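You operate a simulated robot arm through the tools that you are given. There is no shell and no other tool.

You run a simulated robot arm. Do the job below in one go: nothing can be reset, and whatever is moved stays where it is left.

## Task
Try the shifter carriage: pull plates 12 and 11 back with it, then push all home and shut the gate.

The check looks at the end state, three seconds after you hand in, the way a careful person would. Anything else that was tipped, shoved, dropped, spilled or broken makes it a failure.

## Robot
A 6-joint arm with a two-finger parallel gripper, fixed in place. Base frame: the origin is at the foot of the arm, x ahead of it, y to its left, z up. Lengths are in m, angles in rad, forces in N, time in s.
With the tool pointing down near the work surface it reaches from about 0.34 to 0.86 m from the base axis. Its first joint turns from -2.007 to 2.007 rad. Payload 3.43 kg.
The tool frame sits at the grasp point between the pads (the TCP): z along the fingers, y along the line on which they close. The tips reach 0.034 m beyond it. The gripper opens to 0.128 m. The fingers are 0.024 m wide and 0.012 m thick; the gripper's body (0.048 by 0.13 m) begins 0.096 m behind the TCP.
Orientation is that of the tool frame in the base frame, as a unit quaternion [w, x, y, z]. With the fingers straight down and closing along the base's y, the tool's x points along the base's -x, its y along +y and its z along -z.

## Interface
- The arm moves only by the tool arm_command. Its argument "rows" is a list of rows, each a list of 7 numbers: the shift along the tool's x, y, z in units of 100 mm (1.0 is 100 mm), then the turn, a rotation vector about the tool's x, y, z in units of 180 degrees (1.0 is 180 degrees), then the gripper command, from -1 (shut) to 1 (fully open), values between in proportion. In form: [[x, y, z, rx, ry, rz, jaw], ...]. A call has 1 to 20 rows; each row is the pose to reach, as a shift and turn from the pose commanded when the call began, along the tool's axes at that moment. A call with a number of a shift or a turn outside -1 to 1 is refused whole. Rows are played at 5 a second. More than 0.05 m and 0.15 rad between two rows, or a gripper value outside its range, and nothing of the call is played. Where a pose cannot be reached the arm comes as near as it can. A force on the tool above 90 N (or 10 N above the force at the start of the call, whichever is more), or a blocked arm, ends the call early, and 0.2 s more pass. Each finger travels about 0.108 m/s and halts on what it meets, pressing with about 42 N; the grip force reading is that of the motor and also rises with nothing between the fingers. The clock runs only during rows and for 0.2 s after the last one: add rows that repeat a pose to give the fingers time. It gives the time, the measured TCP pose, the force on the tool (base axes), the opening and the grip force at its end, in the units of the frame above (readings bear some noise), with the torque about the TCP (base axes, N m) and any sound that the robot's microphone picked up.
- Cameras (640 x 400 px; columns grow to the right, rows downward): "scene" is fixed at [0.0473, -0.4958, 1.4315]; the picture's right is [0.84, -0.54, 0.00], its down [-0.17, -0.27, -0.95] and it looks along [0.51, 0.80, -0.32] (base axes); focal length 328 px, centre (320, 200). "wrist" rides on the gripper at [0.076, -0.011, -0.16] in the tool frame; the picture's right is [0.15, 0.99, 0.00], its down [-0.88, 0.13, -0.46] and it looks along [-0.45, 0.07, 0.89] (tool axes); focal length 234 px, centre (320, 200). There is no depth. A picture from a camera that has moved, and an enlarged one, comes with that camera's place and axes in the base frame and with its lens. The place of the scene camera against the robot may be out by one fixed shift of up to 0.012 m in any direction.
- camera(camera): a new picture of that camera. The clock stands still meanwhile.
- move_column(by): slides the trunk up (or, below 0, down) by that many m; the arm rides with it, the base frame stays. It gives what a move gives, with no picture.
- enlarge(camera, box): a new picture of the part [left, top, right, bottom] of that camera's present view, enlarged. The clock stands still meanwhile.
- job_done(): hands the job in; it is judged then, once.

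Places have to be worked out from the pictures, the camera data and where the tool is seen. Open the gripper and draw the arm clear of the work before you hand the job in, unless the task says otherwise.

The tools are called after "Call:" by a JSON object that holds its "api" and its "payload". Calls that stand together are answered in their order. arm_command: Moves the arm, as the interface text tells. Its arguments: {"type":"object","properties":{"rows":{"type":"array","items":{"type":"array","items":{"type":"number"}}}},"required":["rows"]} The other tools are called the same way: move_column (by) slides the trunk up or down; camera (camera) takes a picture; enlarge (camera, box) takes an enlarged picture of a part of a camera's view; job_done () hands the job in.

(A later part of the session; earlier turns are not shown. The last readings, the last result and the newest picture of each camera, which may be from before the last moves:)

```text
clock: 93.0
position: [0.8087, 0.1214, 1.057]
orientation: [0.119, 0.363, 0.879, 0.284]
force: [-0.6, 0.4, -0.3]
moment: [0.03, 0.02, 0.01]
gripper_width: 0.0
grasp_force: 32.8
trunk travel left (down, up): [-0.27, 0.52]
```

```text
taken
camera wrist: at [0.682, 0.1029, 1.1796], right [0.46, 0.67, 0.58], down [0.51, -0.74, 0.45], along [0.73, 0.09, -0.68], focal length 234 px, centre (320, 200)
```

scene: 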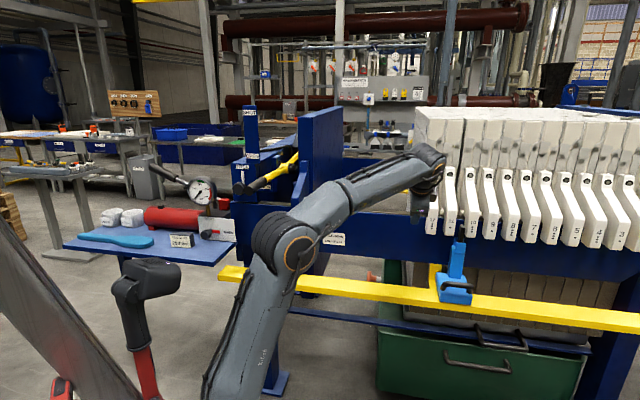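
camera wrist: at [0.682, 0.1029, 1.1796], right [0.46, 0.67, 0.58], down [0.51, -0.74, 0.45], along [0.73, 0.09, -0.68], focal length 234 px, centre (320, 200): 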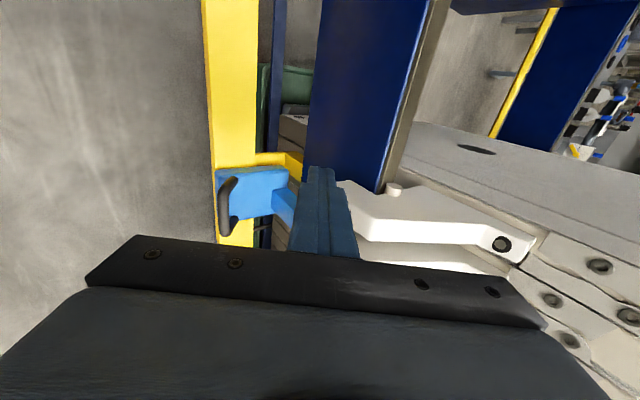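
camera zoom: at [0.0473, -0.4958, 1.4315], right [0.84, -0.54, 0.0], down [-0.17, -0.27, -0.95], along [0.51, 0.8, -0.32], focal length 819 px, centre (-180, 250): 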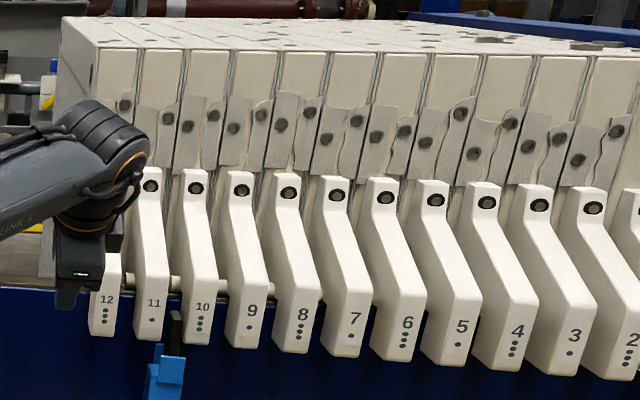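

Pack looks exactly as at the start (labels at the same pixels), so plates are home. Now on to the gate: I move back along −p, well in front of the machine, and will turn the gripper to look at the lever.

Call:
{"api": "arm_command", "payload": {"rows": [[0.25, -0.03, -0.05, 0, 0, 0, -1], [0.5, -0.06, -0.1, 0, 0, 0, -0.5], [0.75, -0.1, -0.15, 0, 0, 0, 0], [1.0, -0.14, -0.2, 0, 0, 0, 0]]}}

Call:
{"api": "arm_command", "payload": {"rows": [[0.25, 0, -0.05, 0, 0, 0, 0], [0.5, 0, -0.1, 0, 0, 0, 0], [0.75, 0, -0.15, 0, 0, 0, 0], [1.0, 0, -0.2, 0, 0, 0, 0]]}}

Call:
{"api": "arm_command", "payload": {"rows": [[0.25, 0, -0.05, 0, 0, 0, 0], [0.5, 0, -0.1, 0, 0, 0, 0], [0.75, 0, -0.15, 0, 0, 0, 0], [1.0, 0, -0.2, 0, 0, 0, 0]]}}

Call:
{"api": "camera", "payload": {"camera": "wrist"}}

Call:
{"api": "camera", "payload": {"camera": "scene"}}

```text
clock: 94.0
position: [0.7213, 0.1753, 1.0645]
orientation: [0.12, 0.363, 0.879, 0.285]
force: [0.4, 0.9, -0.3]
moment: [0.04, 0.02, 0.01]
gripper_width: 0.0637
grasp_force: 0.1
trunk travel left (down, up): [-0.27, 0.52]
```

```text
clock: 95.0
position: [0.6432, 0.2387, 1.0804]
orientation: [0.119, 0.364, 0.879, 0.284]
force: [0.5, 1.1, 0.3]
moment: [-0.02, 0.0, 0.01]
gripper_width: 0.0639
grasp_force: 0.2
trunk travel left (down, up): [-0.27, 0.52]
```

```text
clock: 96.0
position: [0.5632, 0.3018, 1.0973]
orientation: [0.118, 0.364, 0.879, 0.285]
force: [-0.5, 0.4, -0.5]
moment: [-0.03, 0.0, 0.02]
gripper_width: 0.064
grasp_force: 0.1
trunk travel left (down, up): [-0.27, 0.52]
```

```text
taken
camera wrist: at [0.4359, 0.2822, 1.2189], right [0.46, 0.67, 0.58], down [0.51, -0.74, 0.45], along [0.73, 0.09, -0.68], focal length 234 px, centre (320, 200)
```

wrist: 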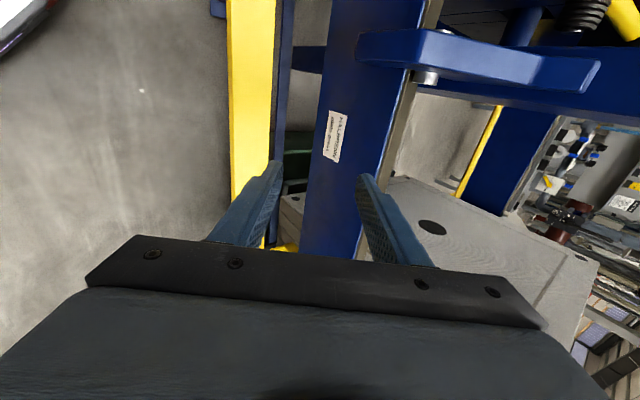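

```text
taken
```

scene: 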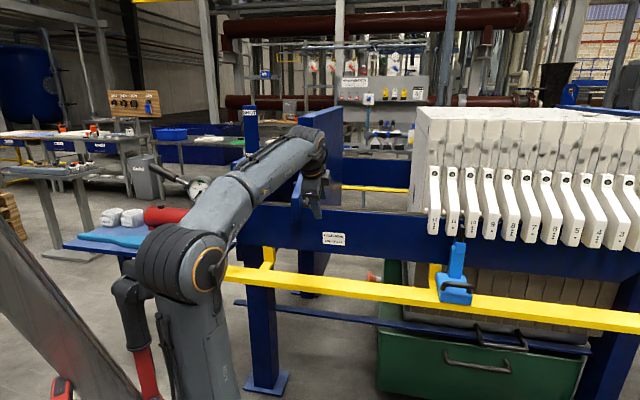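

Now roll the gripper back −90° (pads closing along the press axis) and raise the trunk 0.2 m to look at the lever and its hub from above.

Call:
{"api": "arm_command", "payload": {"rows": [[0, 0, 0, 0, 0, -0.0455, 0], [0, 0, 0, 0, 0, -0.091, 0.2], [0, 0, 0, 0, 0, -0.1365, 0.4], [0, 0, 0, 0, 0, -0.182, 0.6], [0, 0, 0, 0, 0, -0.2275, 0.8], [0, 0, 0, 0, 0, -0.273, 1], [0, 0, 0, 0, 0, -0.3185, 1], [0, 0, 0, 0, 0, -0.364, 1], [0, 0, 0, 0, 0, -0.4095, 1], [0, 0, 0, 0, 0, -0.455, 1], [0, 0, 0, 0, 0, -0.5, 1]]}}

Call:
{"api": "move_column", "payload": {"by": 0.22}}

Call:
{"api": "camera", "payload": {"camera": "wrist"}}

Call:
{"api": "enlarge", "payload": {"camera": "wrist", "box": [320, 0, 540, 260]}}

```text
clock: 98.4
position: [0.5638, 0.301, 1.0979]
orientation: [0.286, -0.365, 0.879, 0.115]
force: [0.0, -1.0, -0.3]
moment: [-0.03, -0.02, 0.04]
gripper_width: 0.1282
grasp_force: 0.1
trunk travel left (down, up): [-0.27, 0.52]
```

```text
clock: 100.7
position: [0.5628, 0.3022, 1.3163]
orientation: [0.285, -0.365, 0.879, 0.117]
force: [0.6, 0.6, 0.1]
moment: [-0.02, 0.03, -0.01]
gripper_width: 0.1279
grasp_force: 0.0
trunk travel left (down, up): [-0.49, 0.3]
```

```text
taken
camera wrist: at [0.461, 0.1832, 1.4011], right [-0.78, 0.62, -0.09], down [0.22, 0.41, 0.89], along [0.58, 0.67, -0.46], focal length 234 px, centre (320, 200)
```

wrist: 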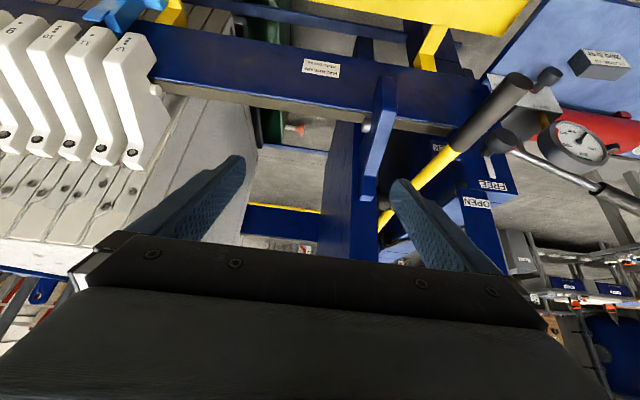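

```text
1.54 times, centred on (430, 130) of wrist
camera zoom: at [0.461, 0.1832, 1.4011], right [-0.78, 0.62, -0.09], down [0.22, 0.41, 0.89], along [0.58, 0.67, -0.46], focal length 360 px, centre (151, 308)
```

zoom: 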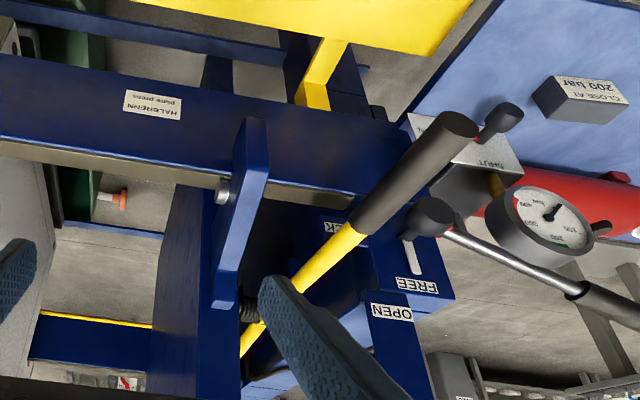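

From two wrist views the lever grip end is at n≈0.62, p≈−0.050, z≈1.106, lever horizontal, hub near n≈0.99. With the carriage gone from beneath it, I'll approach with pads closing along p; first slide over toward it at height.

Call:
{"api": "arm_command", "payload": {"rows": [[0, 0.25, 0, 0, 0, 0, 0.6], [0, 0.5, 0, 0, 0, 0, 0.3], [0, 0.75, 0, 0, 0, 0, 0], [0, 1.0, 0, 0, 0, 0, 0]]}}

Call:
{"api": "arm_command", "payload": {"rows": [[0.1, 0.25, 0.05, 0, 0, 0, 0], [0.2, 0.5, 0.1, 0, 0, 0, 0], [0.3, 0.75, 0.15, 0, 0, 0, 0], [0.4, 1.0, 0.2, 0, 0, 0, 0]]}}

Call:
{"api": "camera", "payload": {"camera": "wrist"}}

Call:
{"api": "camera", "payload": {"camera": "scene"}}

```text
clock: 101.7
position: [0.4911, 0.3726, 1.3158]
orientation: [0.286, -0.365, 0.878, 0.116]
force: [-0.2, -0.2, 0.6]
moment: [0.01, 0.02, 0.0]
gripper_width: 0.064
grasp_force: 0.0
trunk travel left (down, up): [-0.49, 0.3]
```

```text
clock: 102.7
position: [0.4081, 0.4269, 1.2735]
orientation: [0.286, -0.364, 0.879, 0.116]
force: [0.6, -0.3, 0.2]
moment: [0.01, 0.03, -0.01]
gripper_width: 0.0642
grasp_force: 0.1
trunk travel left (down, up): [-0.49, 0.3]
```

```text
taken
camera wrist: at [0.3048, 0.3097, 1.3593], right [-0.78, 0.62, -0.09], down [0.22, 0.41, 0.89], along [0.58, 0.67, -0.46], focal length 234 px, centre (320, 200)
```

wrist: 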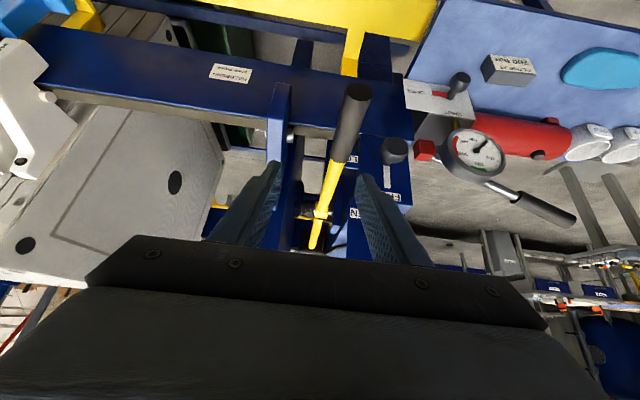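

```text
taken
```

scene: 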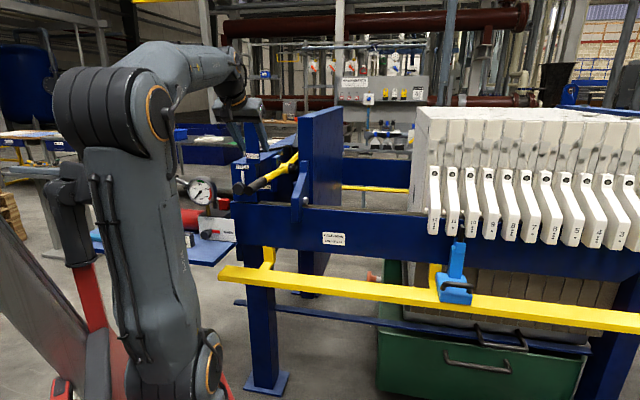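

The lever, hub and lock knob are now visible between the fingers. Enlarging.

Call:
{"api": "enlarge", "payload": {"camera": "wrist", "box": [260, 70, 430, 260]}}

Call:
{"api": "enlarge", "payload": {"camera": "wrist", "box": [280, 130, 400, 260]}}

```text
2.11 times, centred on (345, 165) of wrist
camera zoom: at [0.3048, 0.3097, 1.3593], right [-0.78, 0.62, -0.09], down [0.22, 0.41, 0.89], along [0.58, 0.67, -0.46], focal length 493 px, centre (267, 274)
```

zoom: 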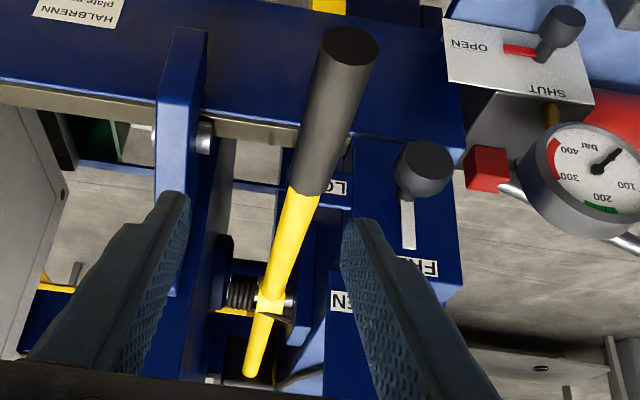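

```text
3.08 times, centred on (340, 195) of wrist
camera zoom: at [0.3048, 0.3097, 1.3593], right [-0.78, 0.62, -0.09], down [0.22, 0.41, 0.89], along [0.58, 0.67, -0.46], focal length 720 px, centre (258, 215)
```

zoom: 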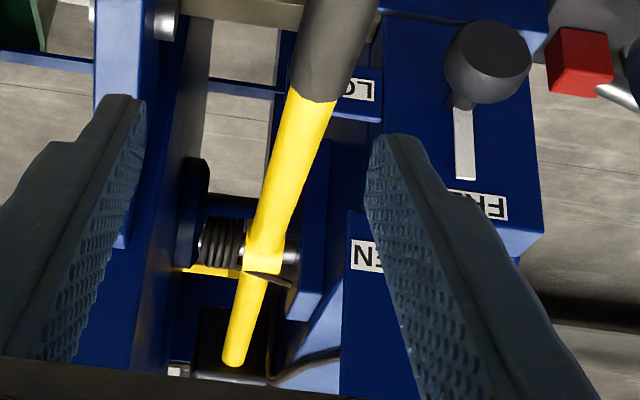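

Lever axis is at p≈−0.053, z≈1.107, hub n≈0.986. I align over the grip and descend most of the way with pads ±32 mm either side.

Call:
{"api": "arm_command", "payload": {"rows": [[0.1, 0.1, 0.1, 0, 0, 0, 0], [0.2, 0.2, 0.2, 0, 0, 0, 0], [0.3, 0.3, 0.35, 0, 0, 0, 0], [0.45, 0.4, 0.5, 0, 0, 0, 0], [0.45, 0.4, 0.75, 0, 0, 0, 0]]}}

Call:
{"api": "camera", "payload": {"camera": "wrist"}}

Call:
{"api": "enlarge", "payload": {"camera": "scene", "box": [180, 70, 360, 230]}}

```text
clock: 103.9
position: [0.384, 0.4614, 1.1892]
orientation: [0.286, -0.365, 0.878, 0.116]
force: [0.1, -0.9, 0.8]
moment: [0.06, 0.0, 0.02]
gripper_width: 0.0638
grasp_force: 0.0
trunk travel left (down, up): [-0.49, 0.3]
```

```text
taken
camera wrist: at [0.2821, 0.3432, 1.2729], right [-0.78, 0.62, -0.09], down [0.22, 0.41, 0.89], along [0.58, 0.67, -0.46], focal length 234 px, centre (320, 200)
```

wrist: 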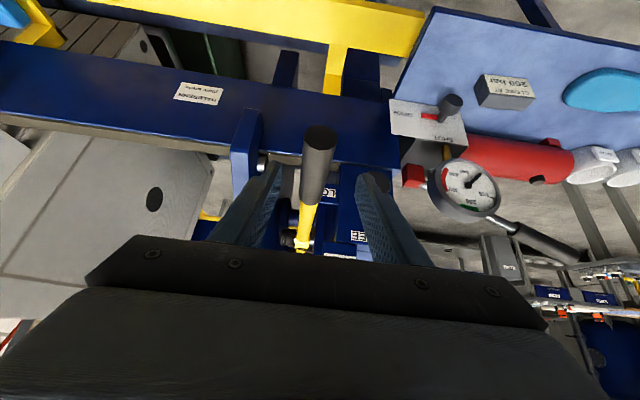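

```text
2.50 times, centred on (270, 150) of scene
camera zoom: at [0.0473, -0.4958, 1.4315], right [0.84, -0.54, 0.0], down [-0.17, -0.27, -0.95], along [0.51, 0.8, -0.32], focal length 819 px, centre (445, 325)
```

zoom: 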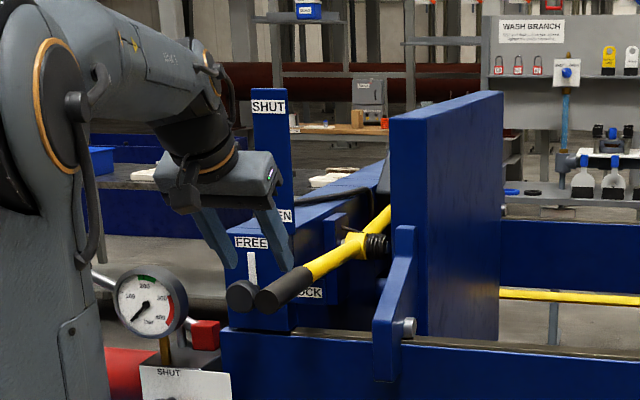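

Aligned (p≈−0.055). Advancing 0.098 m along the tool axis so the pads straddle the grip.

Call:
{"api": "arm_command", "payload": {"rows": [[0, 0, 0.25, 0, 0, 0, 0], [0, 0, 0.5, 0, 0, 0, 0], [0, 0, 0.75, 0, 0, 0, 0], [0, 0, 0.98, 0, 0, 0, 0]]}}

Call:
{"api": "camera", "payload": {"camera": "wrist"}}

Call:
{"api": "enlarge", "payload": {"camera": "scene", "box": [180, 70, 360, 230]}}

```text
clock: 104.9
position: [0.4263, 0.5017, 1.1095]
orientation: [0.286, -0.364, 0.879, 0.116]
force: [-1.3, -0.4, 1.2]
moment: [0.03, -0.02, 0.02]
gripper_width: 0.0639
grasp_force: 0.0
trunk travel left (down, up): [-0.49, 0.3]
```

```text
taken
camera wrist: at [0.3234, 0.384, 1.1936], right [-0.78, 0.62, -0.09], down [0.22, 0.41, 0.89], along [0.58, 0.67, -0.46], focal length 234 px, centre (320, 200)
```

wrist: 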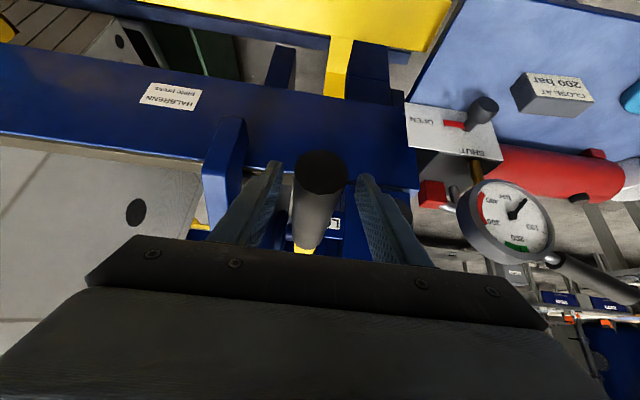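

```text
2.50 times, centred on (270, 150) of scene
camera zoom: at [0.0473, -0.4958, 1.4315], right [0.84, -0.54, 0.0], down [-0.17, -0.27, -0.95], along [0.51, 0.8, -0.32], focal length 819 px, centre (445, 325)
```

zoom: 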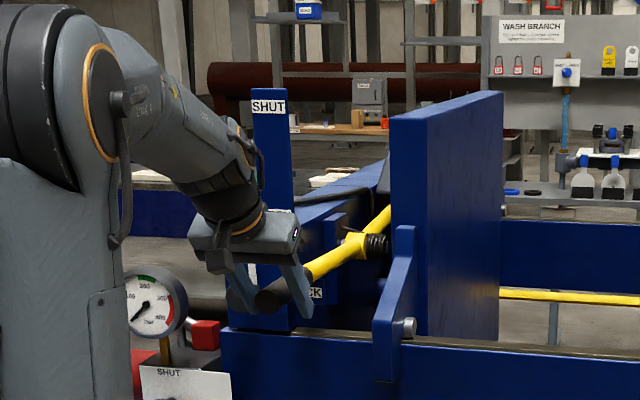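

Grip is centred between the pads. Closing on it.

Call:
{"api": "arm_command", "payload": {"rows": [[0, 0, 0, 0, 0, 0, -0.3], [0, 0, 0, 0, 0, 0, -0.7], [0, 0, 0, 0, 0, 0, -1], [0, 0, 0, 0, 0, 0, -1], [0, 0, 0, 0, 0, 0, -1]]}}

Call:
{"api": "camera", "payload": {"camera": "wrist"}}

```text
clock: 106.1
position: [0.4285, 0.4993, 1.1106]
orientation: [0.285, -0.365, 0.879, 0.116]
force: [29.5, -26.2, -0.6]
moment: [0.01, -0.16, 0.11]
gripper_width: 0.034
grasp_force: 45.1
trunk travel left (down, up): [-0.49, 0.3]
```

```text
taken
camera wrist: at [0.3256, 0.3823, 1.1936], right [-0.78, 0.62, -0.09], down [0.22, 0.41, 0.88], along [0.58, 0.67, -0.46], focal length 234 px, centre (320, 200)
```

wrist: 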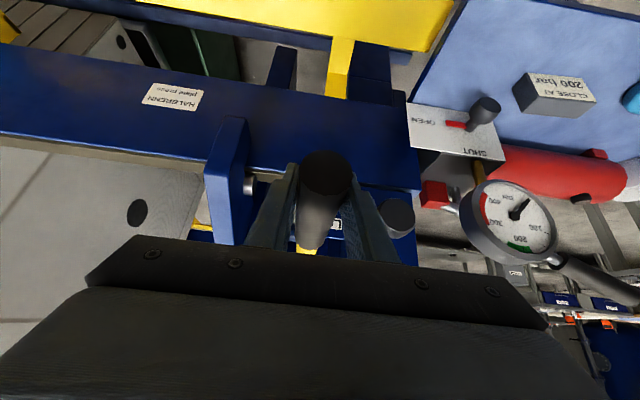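

Grip held (34 mm). There's ~39 N side load, so I ease 3 mm toward +p and try lifting a little (≈5°) along the lever's arc.

Call:
{"api": "arm_command", "payload": {"rows": [[0, -0.015, 0, 0, 0, 0, -1], [0, -0.03, 0, 0, 0, 0, -1], [-0.06, -0.03, -0.075, 0, 0, 0, -1], [-0.12, -0.03, -0.15, 0, 0, 0, -1], [-0.18, -0.03, -0.227, 0, 0, 0, -1]]}}

Call:
{"api": "enlarge", "payload": {"camera": "scene", "box": [180, 70, 360, 230]}}

```text
clock: 107.3
position: [0.4289, 0.5009, 1.1387]
orientation: [0.286, -0.364, 0.879, 0.116]
force: [14.8, -0.7, -7.2]
moment: [-0.29, 0.88, 0.14]
gripper_width: 0.0338
grasp_force: 44.9
trunk travel left (down, up): [-0.49, 0.3]
```

```text
2.50 times, centred on (270, 150) of scene
camera zoom: at [0.0473, -0.4958, 1.4315], right [0.84, -0.54, 0.0], down [-0.17, -0.27, -0.95], along [0.51, 0.8, -0.32], focal length 819 px, centre (445, 325)
```

zoom: 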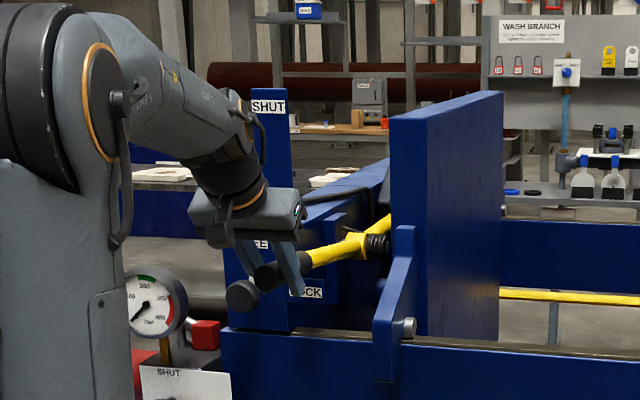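

The lever lifts easily (only ~7 N). Continuing along the arc to about 25°, then checking clearance to the post.

Call:
{"api": "arm_command", "payload": {"rows": [[-0.12, 0, -0.135, 0, 0, 0, -1], [-0.25, 0, -0.27, 0, 0, 0, -1], [-0.41, 0, -0.4, 0, 0, 0, -1], [-0.58, 0, -0.52, 0, 0, 0, -1], [-0.74, 0, -0.62, 0, 0, 0, -1], [-0.89, 0, -0.722, 0, 0, 0, -1]]}}

Call:
{"api": "enlarge", "payload": {"camera": "scene", "box": [180, 70, 360, 230]}}

Call:
{"api": "camera", "payload": {"camera": "wrist"}}

```text
clock: 108.7
position: [0.4476, 0.5226, 1.2512]
orientation: [0.288, -0.364, 0.878, 0.118]
force: [0.6, -0.3, -0.4]
moment: [-0.03, 0.0, 0.0]
gripper_width: 0.0
grasp_force: 32.9
trunk travel left (down, up): [-0.49, 0.3]
```

```text
2.50 times, centred on (270, 150) of scene
camera zoom: at [0.0473, -0.4958, 1.4315], right [0.84, -0.54, 0.0], down [-0.17, -0.27, -0.95], along [0.51, 0.8, -0.32], focal length 819 px, centre (445, 325)
```

zoom: 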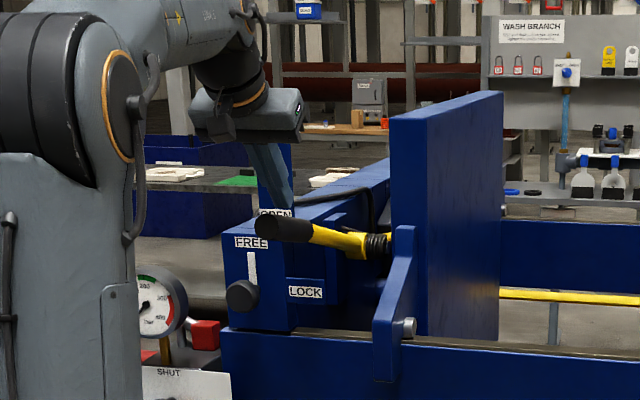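

```text
taken
camera wrist: at [0.3452, 0.4051, 1.335], right [-0.78, 0.61, -0.09], down [0.22, 0.4, 0.89], along [0.58, 0.68, -0.45], focal length 234 px, centre (320, 200)
```

wrist: 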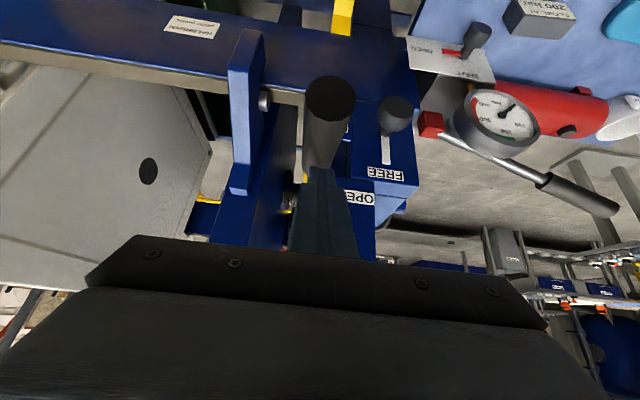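

The pads slipped off the grip near 17°, and the fingers are now above it, shut. The lever seems to rest at that angle; I'll let a little time pass to see if it holds.

Call:
{"api": "arm_command", "payload": {"rows": [[-0.05, 0, -0.05, 0, 0, 0, -1], [-0.1, 0, -0.1, 0, 0, 0, -1], [-0.1, 0, -0.1, 0, 0, 0, -1], [-0.1, 0, -0.1, 0, 0, 0, -1]]}}

Call:
{"api": "enlarge", "payload": {"camera": "scene", "box": [180, 70, 360, 230]}}

Call:
{"api": "camera", "payload": {"camera": "scene"}}

```text
clock: 109.7
position: [0.4502, 0.5224, 1.263]
orientation: [0.286, -0.365, 0.878, 0.116]
force: [0.1, 0.1, 0.3]
moment: [0.0, -0.02, -0.02]
gripper_width: 0.0001
grasp_force: 33.3
trunk travel left (down, up): [-0.49, 0.3]
```

```text
2.50 times, centred on (270, 150) of scene
camera zoom: at [0.0473, -0.4958, 1.4315], right [0.84, -0.54, 0.0], down [-0.17, -0.27, -0.95], along [0.51, 0.8, -0.32], focal length 819 px, centre (445, 325)
```

zoom: 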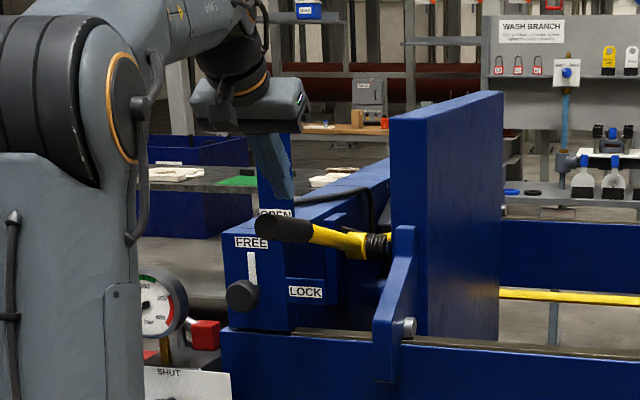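

```text
taken
```

scene: 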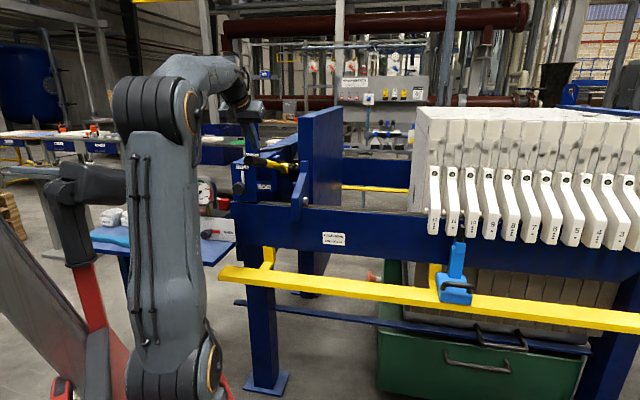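

The lever holds where it was left (~17°, by friction). I'll now lift it from beneath instead: retreat up and forward off it, then come in below its end with shut fingers.

Call:
{"api": "arm_command", "payload": {"rows": [[-0.17, 0, -0.24, 0, 0, 0, -1], [0.1, 0, -0.45, 0, 0, 0, -1], [0.35, 0, -0.65, 0, 0, 0, -1], [0.55, 0, -0.82, 0, 0, 0, -1], [0.75, 0, -1.0, 0, 0, 0, -1]]}}

Call:
{"api": "camera", "payload": {"camera": "wrist"}}

```text
clock: 110.9
position: [0.3656, 0.4386, 1.3009]
orientation: [0.286, -0.364, 0.879, 0.117]
force: [-1.0, 0.0, -0.2]
moment: [0.0, 0.01, 0.0]
gripper_width: 0.0
grasp_force: 32.6
trunk travel left (down, up): [-0.49, 0.3]
```

```text
taken
camera wrist: at [0.2634, 0.3219, 1.3846], right [-0.78, 0.62, -0.09], down [0.22, 0.41, 0.89], along [0.58, 0.67, -0.46], focal length 234 px, centre (320, 200)
```

wrist: 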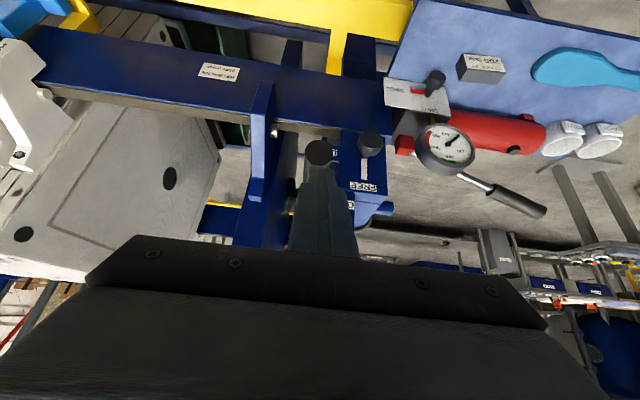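

Lever end is seen at n≈0.632, z≈1.208. Now lowering in front of it to below its height.

Call:
{"api": "arm_command", "payload": {"rows": [[0.2, 0, 0.23, 0, 0, 0, -1], [0.4, 0, 0.46, 0, 0, 0, -1], [0.6, 0, 0.69, 0, 0, 0, -1], [0.79, 0, 0.91, 0, 0, 0, -1]]}}

Call:
{"api": "camera", "payload": {"camera": "wrist"}}

Call:
{"api": "enlarge", "payload": {"camera": "scene", "box": [180, 70, 360, 230]}}

```text
clock: 111.9
position: [0.3602, 0.4292, 1.1795]
orientation: [0.285, -0.366, 0.878, 0.116]
force: [-0.5, -0.8, 0.3]
moment: [0.0, -0.02, -0.03]
gripper_width: 0.0
grasp_force: 33.4
trunk travel left (down, up): [-0.49, 0.3]
```

```text
taken
camera wrist: at [0.2568, 0.3134, 1.2641], right [-0.78, 0.62, -0.09], down [0.22, 0.41, 0.89], along [0.58, 0.67, -0.46], focal length 234 px, centre (320, 200)
```

wrist: 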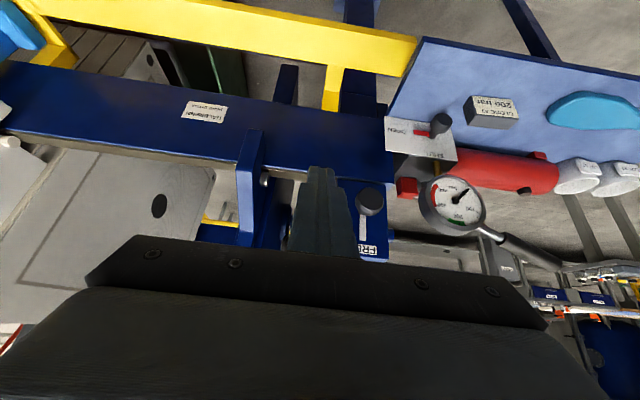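

```text
2.50 times, centred on (270, 150) of scene
camera zoom: at [0.0473, -0.4958, 1.4315], right [0.84, -0.54, 0.0], down [-0.17, -0.27, -0.95], along [0.51, 0.8, -0.32], focal length 819 px, centre (445, 325)
```

zoom: 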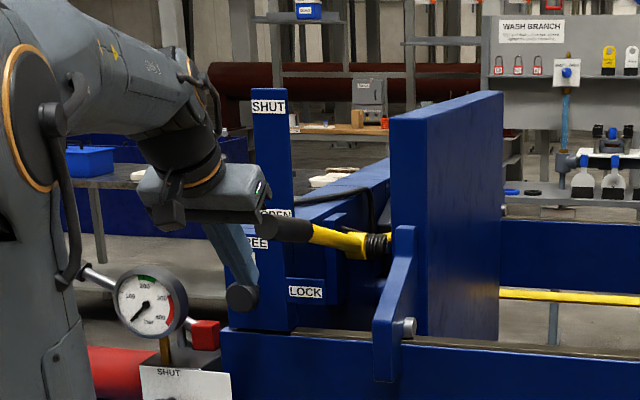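

Fingers are in front of and just below the lever end. Moving in underneath it.

Call:
{"api": "arm_command", "payload": {"rows": [[-0.1, 0, 0.15, 0, 0, 0, -1], [-0.25, 0, 0.3, 0, 0, 0, -1], [-0.388, 0, 0.448, 0, 0, 0, -1]]}}

Call:
{"api": "enlarge", "payload": {"camera": "scene", "box": [200, 90, 320, 210]}}

Call:
{"api": "camera", "payload": {"camera": "wrist"}}

```text
clock: 112.7
position: [0.4006, 0.4709, 1.1658]
orientation: [0.287, -0.364, 0.878, 0.116]
force: [-1.3, 0.2, 0.5]
moment: [0.05, -0.01, -0.02]
gripper_width: 0.0
grasp_force: 32.6
trunk travel left (down, up): [-0.49, 0.3]
```

```text
3.33 times, centred on (260, 150) of scene
camera zoom: at [0.0473, -0.4958, 1.4315], right [0.84, -0.54, 0.0], down [-0.17, -0.27, -0.95], along [0.51, 0.8, -0.32], focal length 1092 px, centre (520, 367)
```

zoom: 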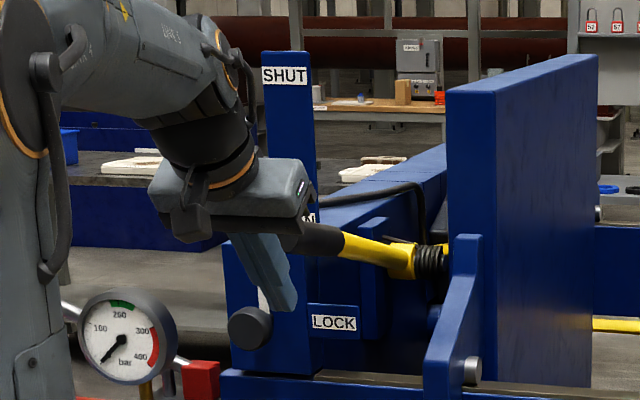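

```text
taken
camera wrist: at [0.2967, 0.3542, 1.251], right [-0.78, 0.62, -0.09], down [0.22, 0.41, 0.89], along [0.58, 0.67, -0.46], focal length 234 px, centre (320, 200)
```

wrist: 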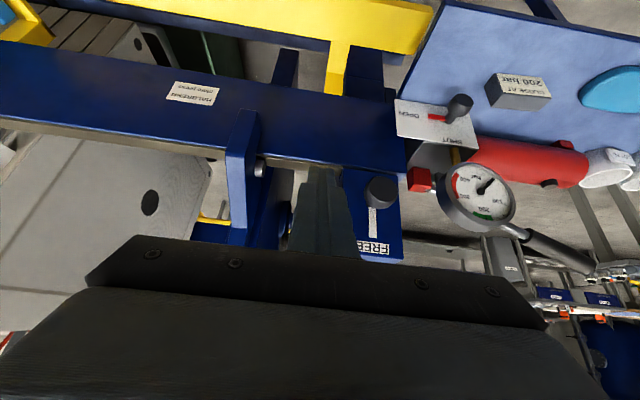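

Fingers are beneath the lever end with clearance. Lifting along the arc to about 25° now, watching forces.

Call:
{"api": "arm_command", "payload": {"rows": [[-0.1, 0, -0.09, 0, 0, 0, -1], [-0.2, 0, -0.17, 0, 0, 0, -1], [-0.3, 0, -0.26, 0, 0, 0, -1], [-0.4, 0, -0.34, 0, 0, 0, -1], [-0.5, 0, -0.43, 0, 0, 0, -1], [-0.582, 0, -0.505, 0, 0, 0, -1]]}}

Call:
{"api": "enlarge", "payload": {"camera": "scene", "box": [200, 90, 320, 210]}}

```text
clock: 113.5
position: [0.4031, 0.4702, 1.1865]
orientation: [0.269, -0.366, 0.885, 0.104]
force: [-2.7, -3.1, -1.8]
moment: [0.06, -0.05, 0.0]
gripper_width: 0.0001
grasp_force: 33.2
trunk travel left (down, up): [-0.49, 0.3]
stopped in row 4: the force on the tool passed its limit at 104 N (the readings are from after the stop); the commanded pose is now the measured one
```

```text
3.33 times, centred on (260, 150) of scene
camera zoom: at [0.0473, -0.4958, 1.4315], right [0.84, -0.54, 0.0], down [-0.17, -0.27, -0.95], along [0.51, 0.8, -0.32], focal length 1092 px, centre (520, 367)
```

zoom: 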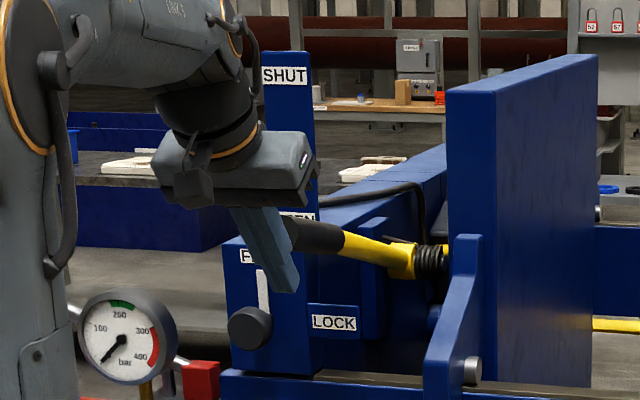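

The lift met a hard resistance (104 N) with the lever still at ~17°, so it's against something there. I back off and look closely at the hub, spring and what is blocking.

Call:
{"api": "arm_command", "payload": {"rows": [[0.08, 0, 0.1, 0, 0, 0, -1], [0.2, 0, 0.1, 0, 0, 0, -1], [0.35, 0, -0.05, 0, 0, 0, -1], [0.5, 0, -0.2, 0, 0, 0, -1]]}}

Call:
{"api": "enlarge", "payload": {"camera": "scene", "box": [260, 130, 310, 170]}}

Call:
{"api": "enlarge", "payload": {"camera": "scene", "box": [225, 100, 345, 200]}}

```text
clock: 114.5
position: [0.3651, 0.4354, 1.1735]
orientation: [0.268, -0.367, 0.884, 0.105]
force: [0.9, 1.2, -1.3]
moment: [0.0, 0.0, 0.0]
gripper_width: 0.0
grasp_force: 32.8
trunk travel left (down, up): [-0.49, 0.3]
```

```text
10.00 times, centred on (285, 150) of scene
camera zoom: at [0.0473, -0.4958, 1.4315], right [0.84, -0.54, 0.0], down [-0.17, -0.27, -0.95], along [0.51, 0.8, -0.32], focal length 3277 px, centre (670, 700)
```

zoom: 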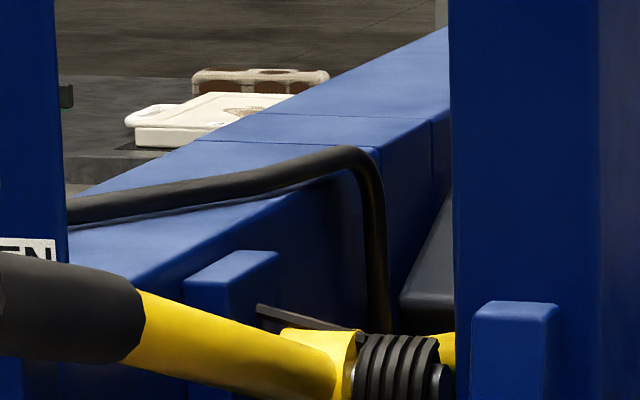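

```text
4.00 times, centred on (285, 150) of scene
camera zoom: at [0.0473, -0.4958, 1.4315], right [0.84, -0.54, 0.0], down [-0.17, -0.27, -0.95], along [0.51, 0.8, -0.32], focal length 1311 px, centre (460, 400)
```

zoom: 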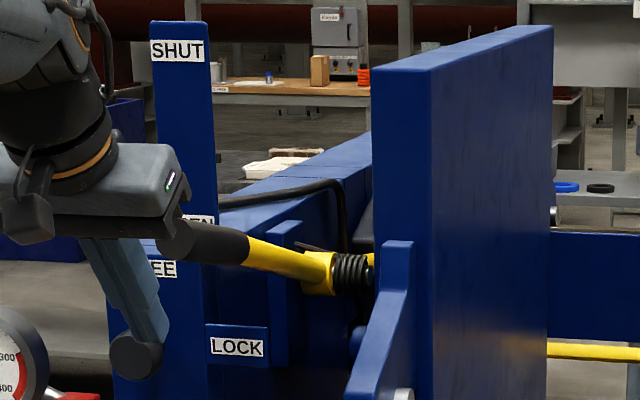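

I'll raise the trunk to look down on the lever, hub and post again with the lever in this position.

Call:
{"api": "move_column", "payload": {"by": 0.14}}

Call:
{"api": "camera", "payload": {"camera": "wrist"}}

Call:
{"api": "enlarge", "payload": {"camera": "wrist", "box": [240, 90, 440, 260]}}

```text
clock: 116.2
position: [0.3649, 0.4344, 1.315]
orientation: [0.269, -0.367, 0.884, 0.105]
force: [0.1, -0.1, 0.3]
moment: [0.02, -0.05, -0.01]
gripper_width: 0.0001
grasp_force: 33.0
trunk travel left (down, up): [-0.63, 0.16]
```

```text
taken
camera wrist: at [0.2644, 0.3205, 1.4053], right [-0.78, 0.61, -0.09], down [0.24, 0.44, 0.87], along [0.57, 0.66, -0.49], focal length 234 px, centre (320, 200)
```

wrist: 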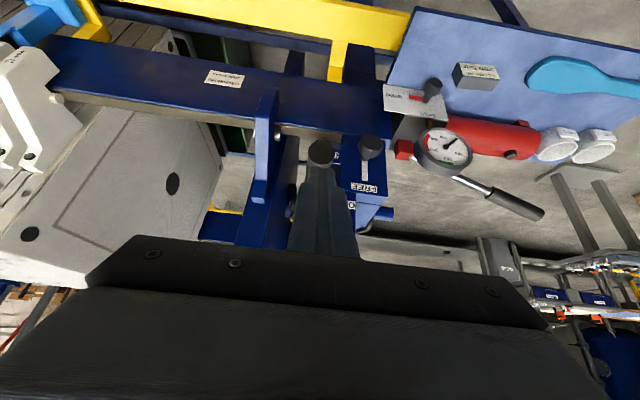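

```text
2.35 times, centred on (340, 175) of wrist
camera zoom: at [0.2644, 0.3205, 1.4053], right [-0.78, 0.61, -0.09], down [0.24, 0.44, 0.87], along [0.57, 0.66, -0.49], focal length 551 px, centre (273, 259)
```

zoom: 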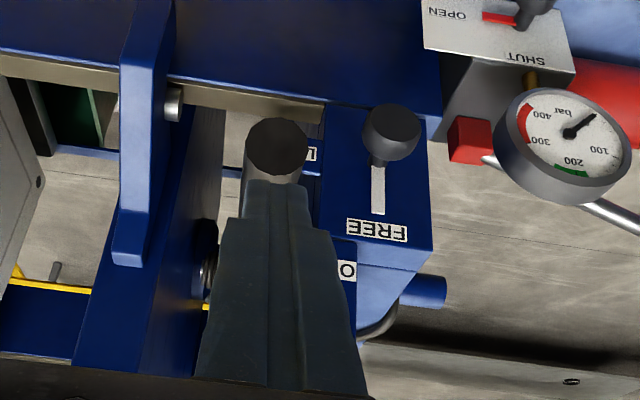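

Fingers hide the hub; I open the gripper in place to look between them.

Call:
{"api": "arm_command", "payload": {"rows": [[0.1, 0, -0.1, 0, 0, 0, 0], [0.2, 0, -0.2, 0, 0, 0, 0.5], [0.2, 0, -0.2, 0, 0, 0, 1], [0.2, 0, -0.2, 0, 0, 0, 1], [0.2, 0, -0.2, 0, 0, 0, 1]]}}

Call:
{"api": "enlarge", "payload": {"camera": "wrist", "box": [240, 90, 440, 260]}}

Call:
{"api": "enlarge", "payload": {"camera": "wrist", "box": [285, 155, 375, 255]}}

```text
clock: 117.4
position: [0.3459, 0.4151, 1.3194]
orientation: [0.269, -0.368, 0.884, 0.106]
force: [-0.6, -0.2, -0.6]
moment: [-0.01, -0.04, 0.02]
gripper_width: 0.1277
grasp_force: 0.0
trunk travel left (down, up): [-0.63, 0.16]
```

```text
2.35 times, centred on (340, 175) of wrist
camera zoom: at [0.2445, 0.3012, 1.411], right [-0.78, 0.61, -0.09], down [0.24, 0.44, 0.87], along [0.57, 0.66, -0.49], focal length 551 px, centre (273, 259)
```

zoom: 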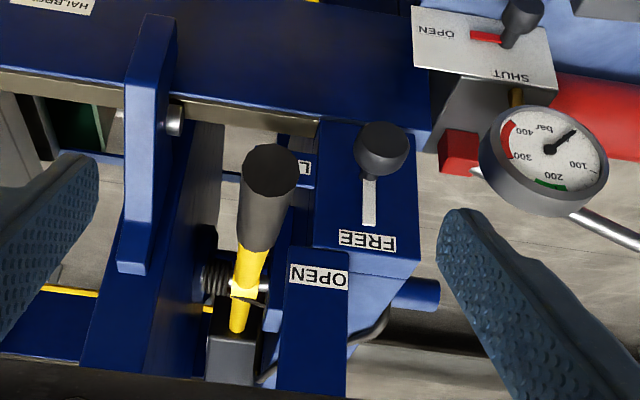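

```text
4.00 times, centred on (330, 205) of wrist
camera zoom: at [0.2445, 0.3012, 1.411], right [-0.78, 0.61, -0.09], down [0.24, 0.44, 0.87], along [0.57, 0.66, -0.49], focal length 937 px, centre (280, 180)
```

zoom: 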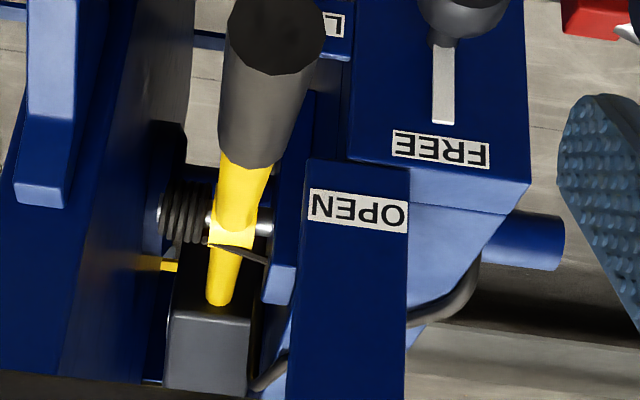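

The lever now rests at ~17° with its tail beside a grey valve box. Before forcing anything I want to see what stops it, so I raise the trunk and look from higher up.

Call:
{"api": "move_column", "payload": {"by": 0.15}}

Call:
{"api": "arm_command", "payload": {"rows": [[-0.2, 0, 0.13, 0, 0, 0, 1], [-0.4, 0, 0.27, 0, 0, 0, 1], [-0.6, 0, 0.4, 0, 0, 0, 1], [-0.83, 0, 0.55, 0, 0, 0, 1]]}}

Call:
{"api": "camera", "payload": {"camera": "wrist"}}

Call:
{"api": "enlarge", "payload": {"camera": "wrist", "box": [270, 90, 400, 220]}}

```text
clock: 119.2
position: [0.3458, 0.4158, 1.4715]
orientation: [0.269, -0.367, 0.884, 0.106]
force: [0.7, 0.3, 1.0]
moment: [0.02, -0.01, -0.01]
gripper_width: 0.1281
grasp_force: 0.1
trunk travel left (down, up): [-0.78, 0.01]
```

```text
clock: 120.2
position: [0.4154, 0.4852, 1.47]
orientation: [0.269, -0.368, 0.884, 0.107]
force: [-0.9, 0.4, 0.6]
moment: [0.03, -0.02, 0.02]
gripper_width: 0.1281
grasp_force: 0.0
trunk travel left (down, up): [-0.78, 0.01]
```

```text
taken
camera wrist: at [0.3147, 0.3711, 1.5609], right [-0.78, 0.61, -0.09], down [0.24, 0.44, 0.87], along [0.57, 0.66, -0.49], focal length 234 px, centre (320, 200)
```

wrist: 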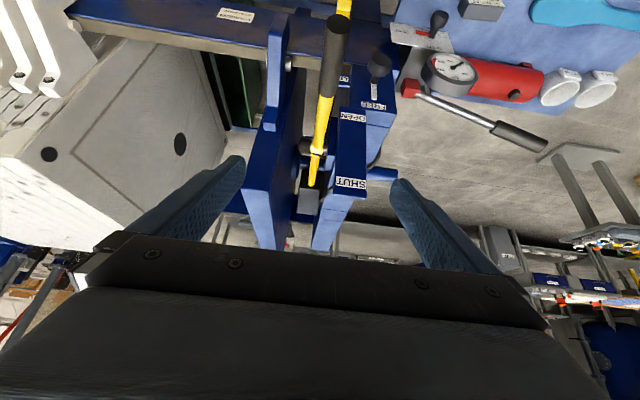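

```text
3.08 times, centred on (335, 155) of wrist
camera zoom: at [0.3147, 0.3711, 1.5609], right [-0.78, 0.61, -0.09], down [0.24, 0.44, 0.87], along [0.57, 0.66, -0.49], focal length 720 px, centre (274, 338)
```

zoom: 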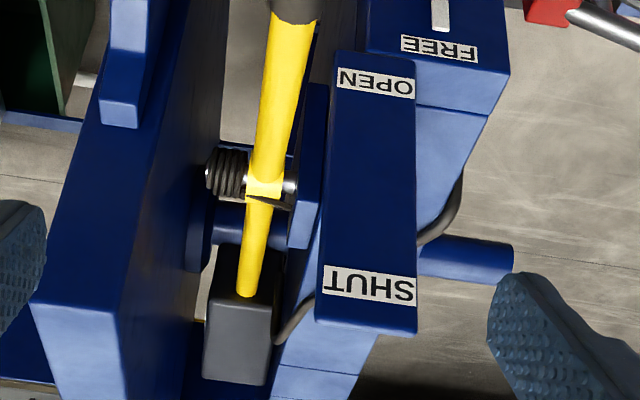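

Call:
{"api": "enlarge", "payload": {"camera": "wrist", "box": [300, 130, 350, 210]}}

Call:
{"api": "enlarge", "payload": {"camera": "wrist", "box": [300, 0, 400, 130]}}

Call:
{"api": "enlarge", "payload": {"camera": "scene", "box": [230, 100, 320, 200]}}

Call:
{"api": "camera", "payload": {"camera": "scene"}}

```text
5.00 times, centred on (325, 170) of wrist
camera zoom: at [0.3147, 0.3711, 1.5609], right [-0.78, 0.61, -0.09], down [0.24, 0.44, 0.87], along [0.57, 0.66, -0.49], focal length 1171 px, centre (295, 350)
```

zoom: 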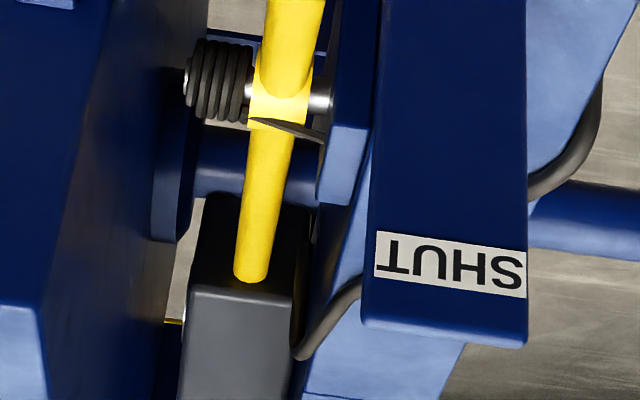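

```text
3.08 times, centred on (350, 65) of wrist
camera zoom: at [0.3147, 0.3711, 1.5609], right [-0.78, 0.61, -0.09], down [0.24, 0.44, 0.87], along [0.57, 0.66, -0.49], focal length 720 px, centre (228, 615)
```

zoom: 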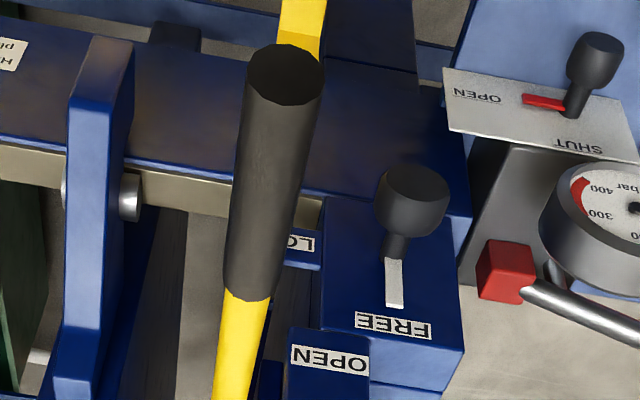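

```text
4.00 times, centred on (275, 150) of scene
camera zoom: at [0.0473, -0.4958, 1.4315], right [0.84, -0.54, 0.0], down [-0.17, -0.27, -0.95], along [0.51, 0.8, -0.32], focal length 1311 px, centre (500, 400)
```

zoom: 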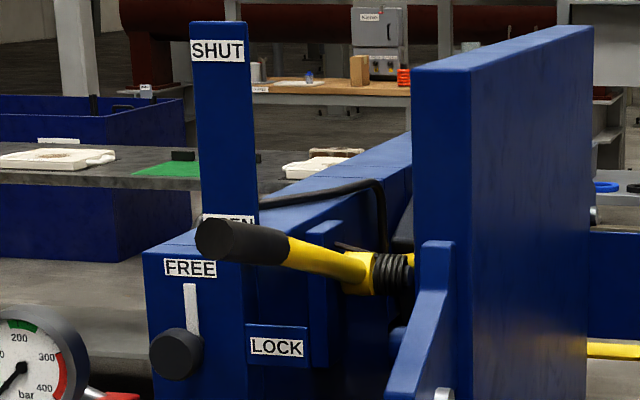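

```text
taken
```

scene: 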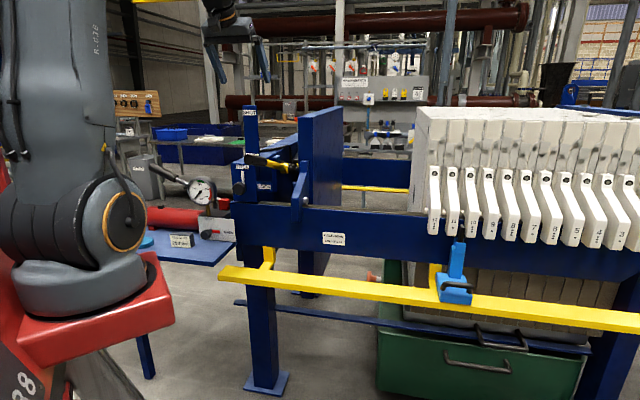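

The lever proves to be a long bar pivoting near the press centre (n≈1.01), with a torsion spring and a grey box at its tail. I move the camera forward over the crossbeam to see the far side and what stops it.

Call:
{"api": "arm_command", "payload": {"rows": [[-0.2, 0, 0.1, 0, 0, 0, 1], [-0.42, 0, 0.2, 0, 0, 0, 1], [-0.63, 0, 0.33, 0, 0, 0, 1], [-0.86, 0, 0.5, 0, 0, 0, 1]]}}

Call:
{"api": "camera", "payload": {"camera": "wrist"}}

Call:
{"api": "enlarge", "payload": {"camera": "wrist", "box": [240, 60, 400, 230]}}

```text
clock: 121.2
position: [0.4849, 0.5554, 1.476]
orientation: [0.269, -0.367, 0.884, 0.105]
force: [0.1, -0.1, 0.0]
moment: [0.02, -0.03, 0.01]
gripper_width: 0.128
grasp_force: 0.2
trunk travel left (down, up): [-0.78, 0.01]
```

```text
taken
camera wrist: at [0.3853, 0.441, 1.5663], right [-0.78, 0.61, -0.09], down [0.24, 0.44, 0.87], along [0.57, 0.66, -0.49], focal length 234 px, centre (320, 200)
```

wrist: 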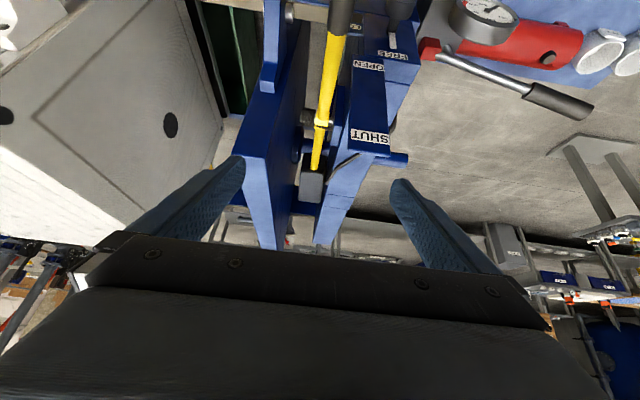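

```text
2.35 times, centred on (320, 145) of wrist
camera zoom: at [0.3853, 0.441, 1.5663], right [-0.78, 0.61, -0.09], down [0.24, 0.44, 0.87], along [0.57, 0.66, -0.49], focal length 551 px, centre (320, 329)
```

zoom: 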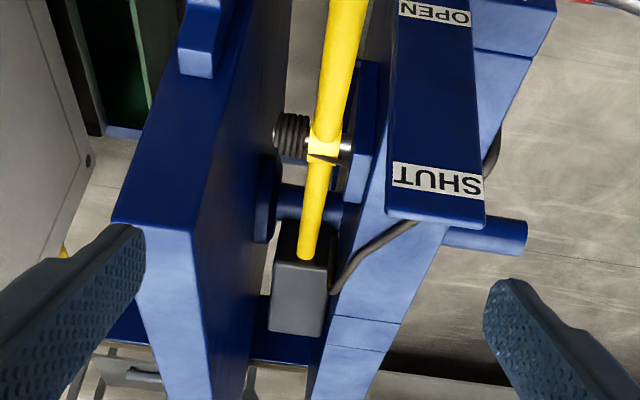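

The lever needs a proper test. I'll go back to the grip, re-grasp it near its end, and lift in small monitored steps to find what resists.

Call:
{"api": "arm_command", "payload": {"rows": [[0.25, 0, 0.08, 0, 0, 0, 0.5], [0.5, 0, 0.18, 0, 0, 0, 0], [0.75, 0, 0.28, 0, 0, 0, 0], [1.0, 0, 0.39, 0, 0, 0, 0]]}}

Call:
{"api": "arm_command", "payload": {"rows": [[0.25, 0, 0.08, 0, 0, 0, 0], [0.5, 0, 0.18, 0, 0, 0, 0], [0.75, 0, 0.28, 0, 0, 0, 0], [1.0, 0, 0.39, 0, 0, 0, 0]]}}

Call:
{"api": "camera", "payload": {"camera": "wrist"}}

```text
clock: 122.2
position: [0.4434, 0.5116, 1.3865]
orientation: [0.27, -0.366, 0.884, 0.105]
force: [0.1, -0.2, -0.1]
moment: [0.01, -0.02, 0.02]
gripper_width: 0.0637
grasp_force: 0.0
trunk travel left (down, up): [-0.78, 0.01]
```

```text
clock: 123.2
position: [0.4005, 0.4664, 1.2994]
orientation: [0.269, -0.366, 0.884, 0.105]
force: [0.3, 0.7, 0.9]
moment: [-0.01, 0.01, 0.0]
gripper_width: 0.0638
grasp_force: 0.1
trunk travel left (down, up): [-0.78, 0.01]
```

```text
taken
camera wrist: at [0.2989, 0.3526, 1.391], right [-0.78, 0.61, -0.09], down [0.24, 0.44, 0.87], along [0.57, 0.66, -0.49], focal length 234 px, centre (320, 200)
```

wrist: 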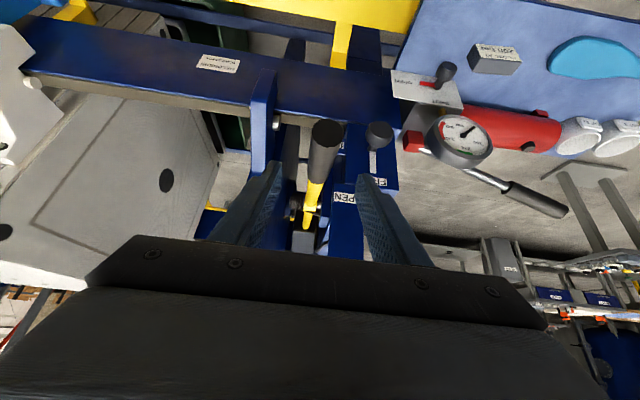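

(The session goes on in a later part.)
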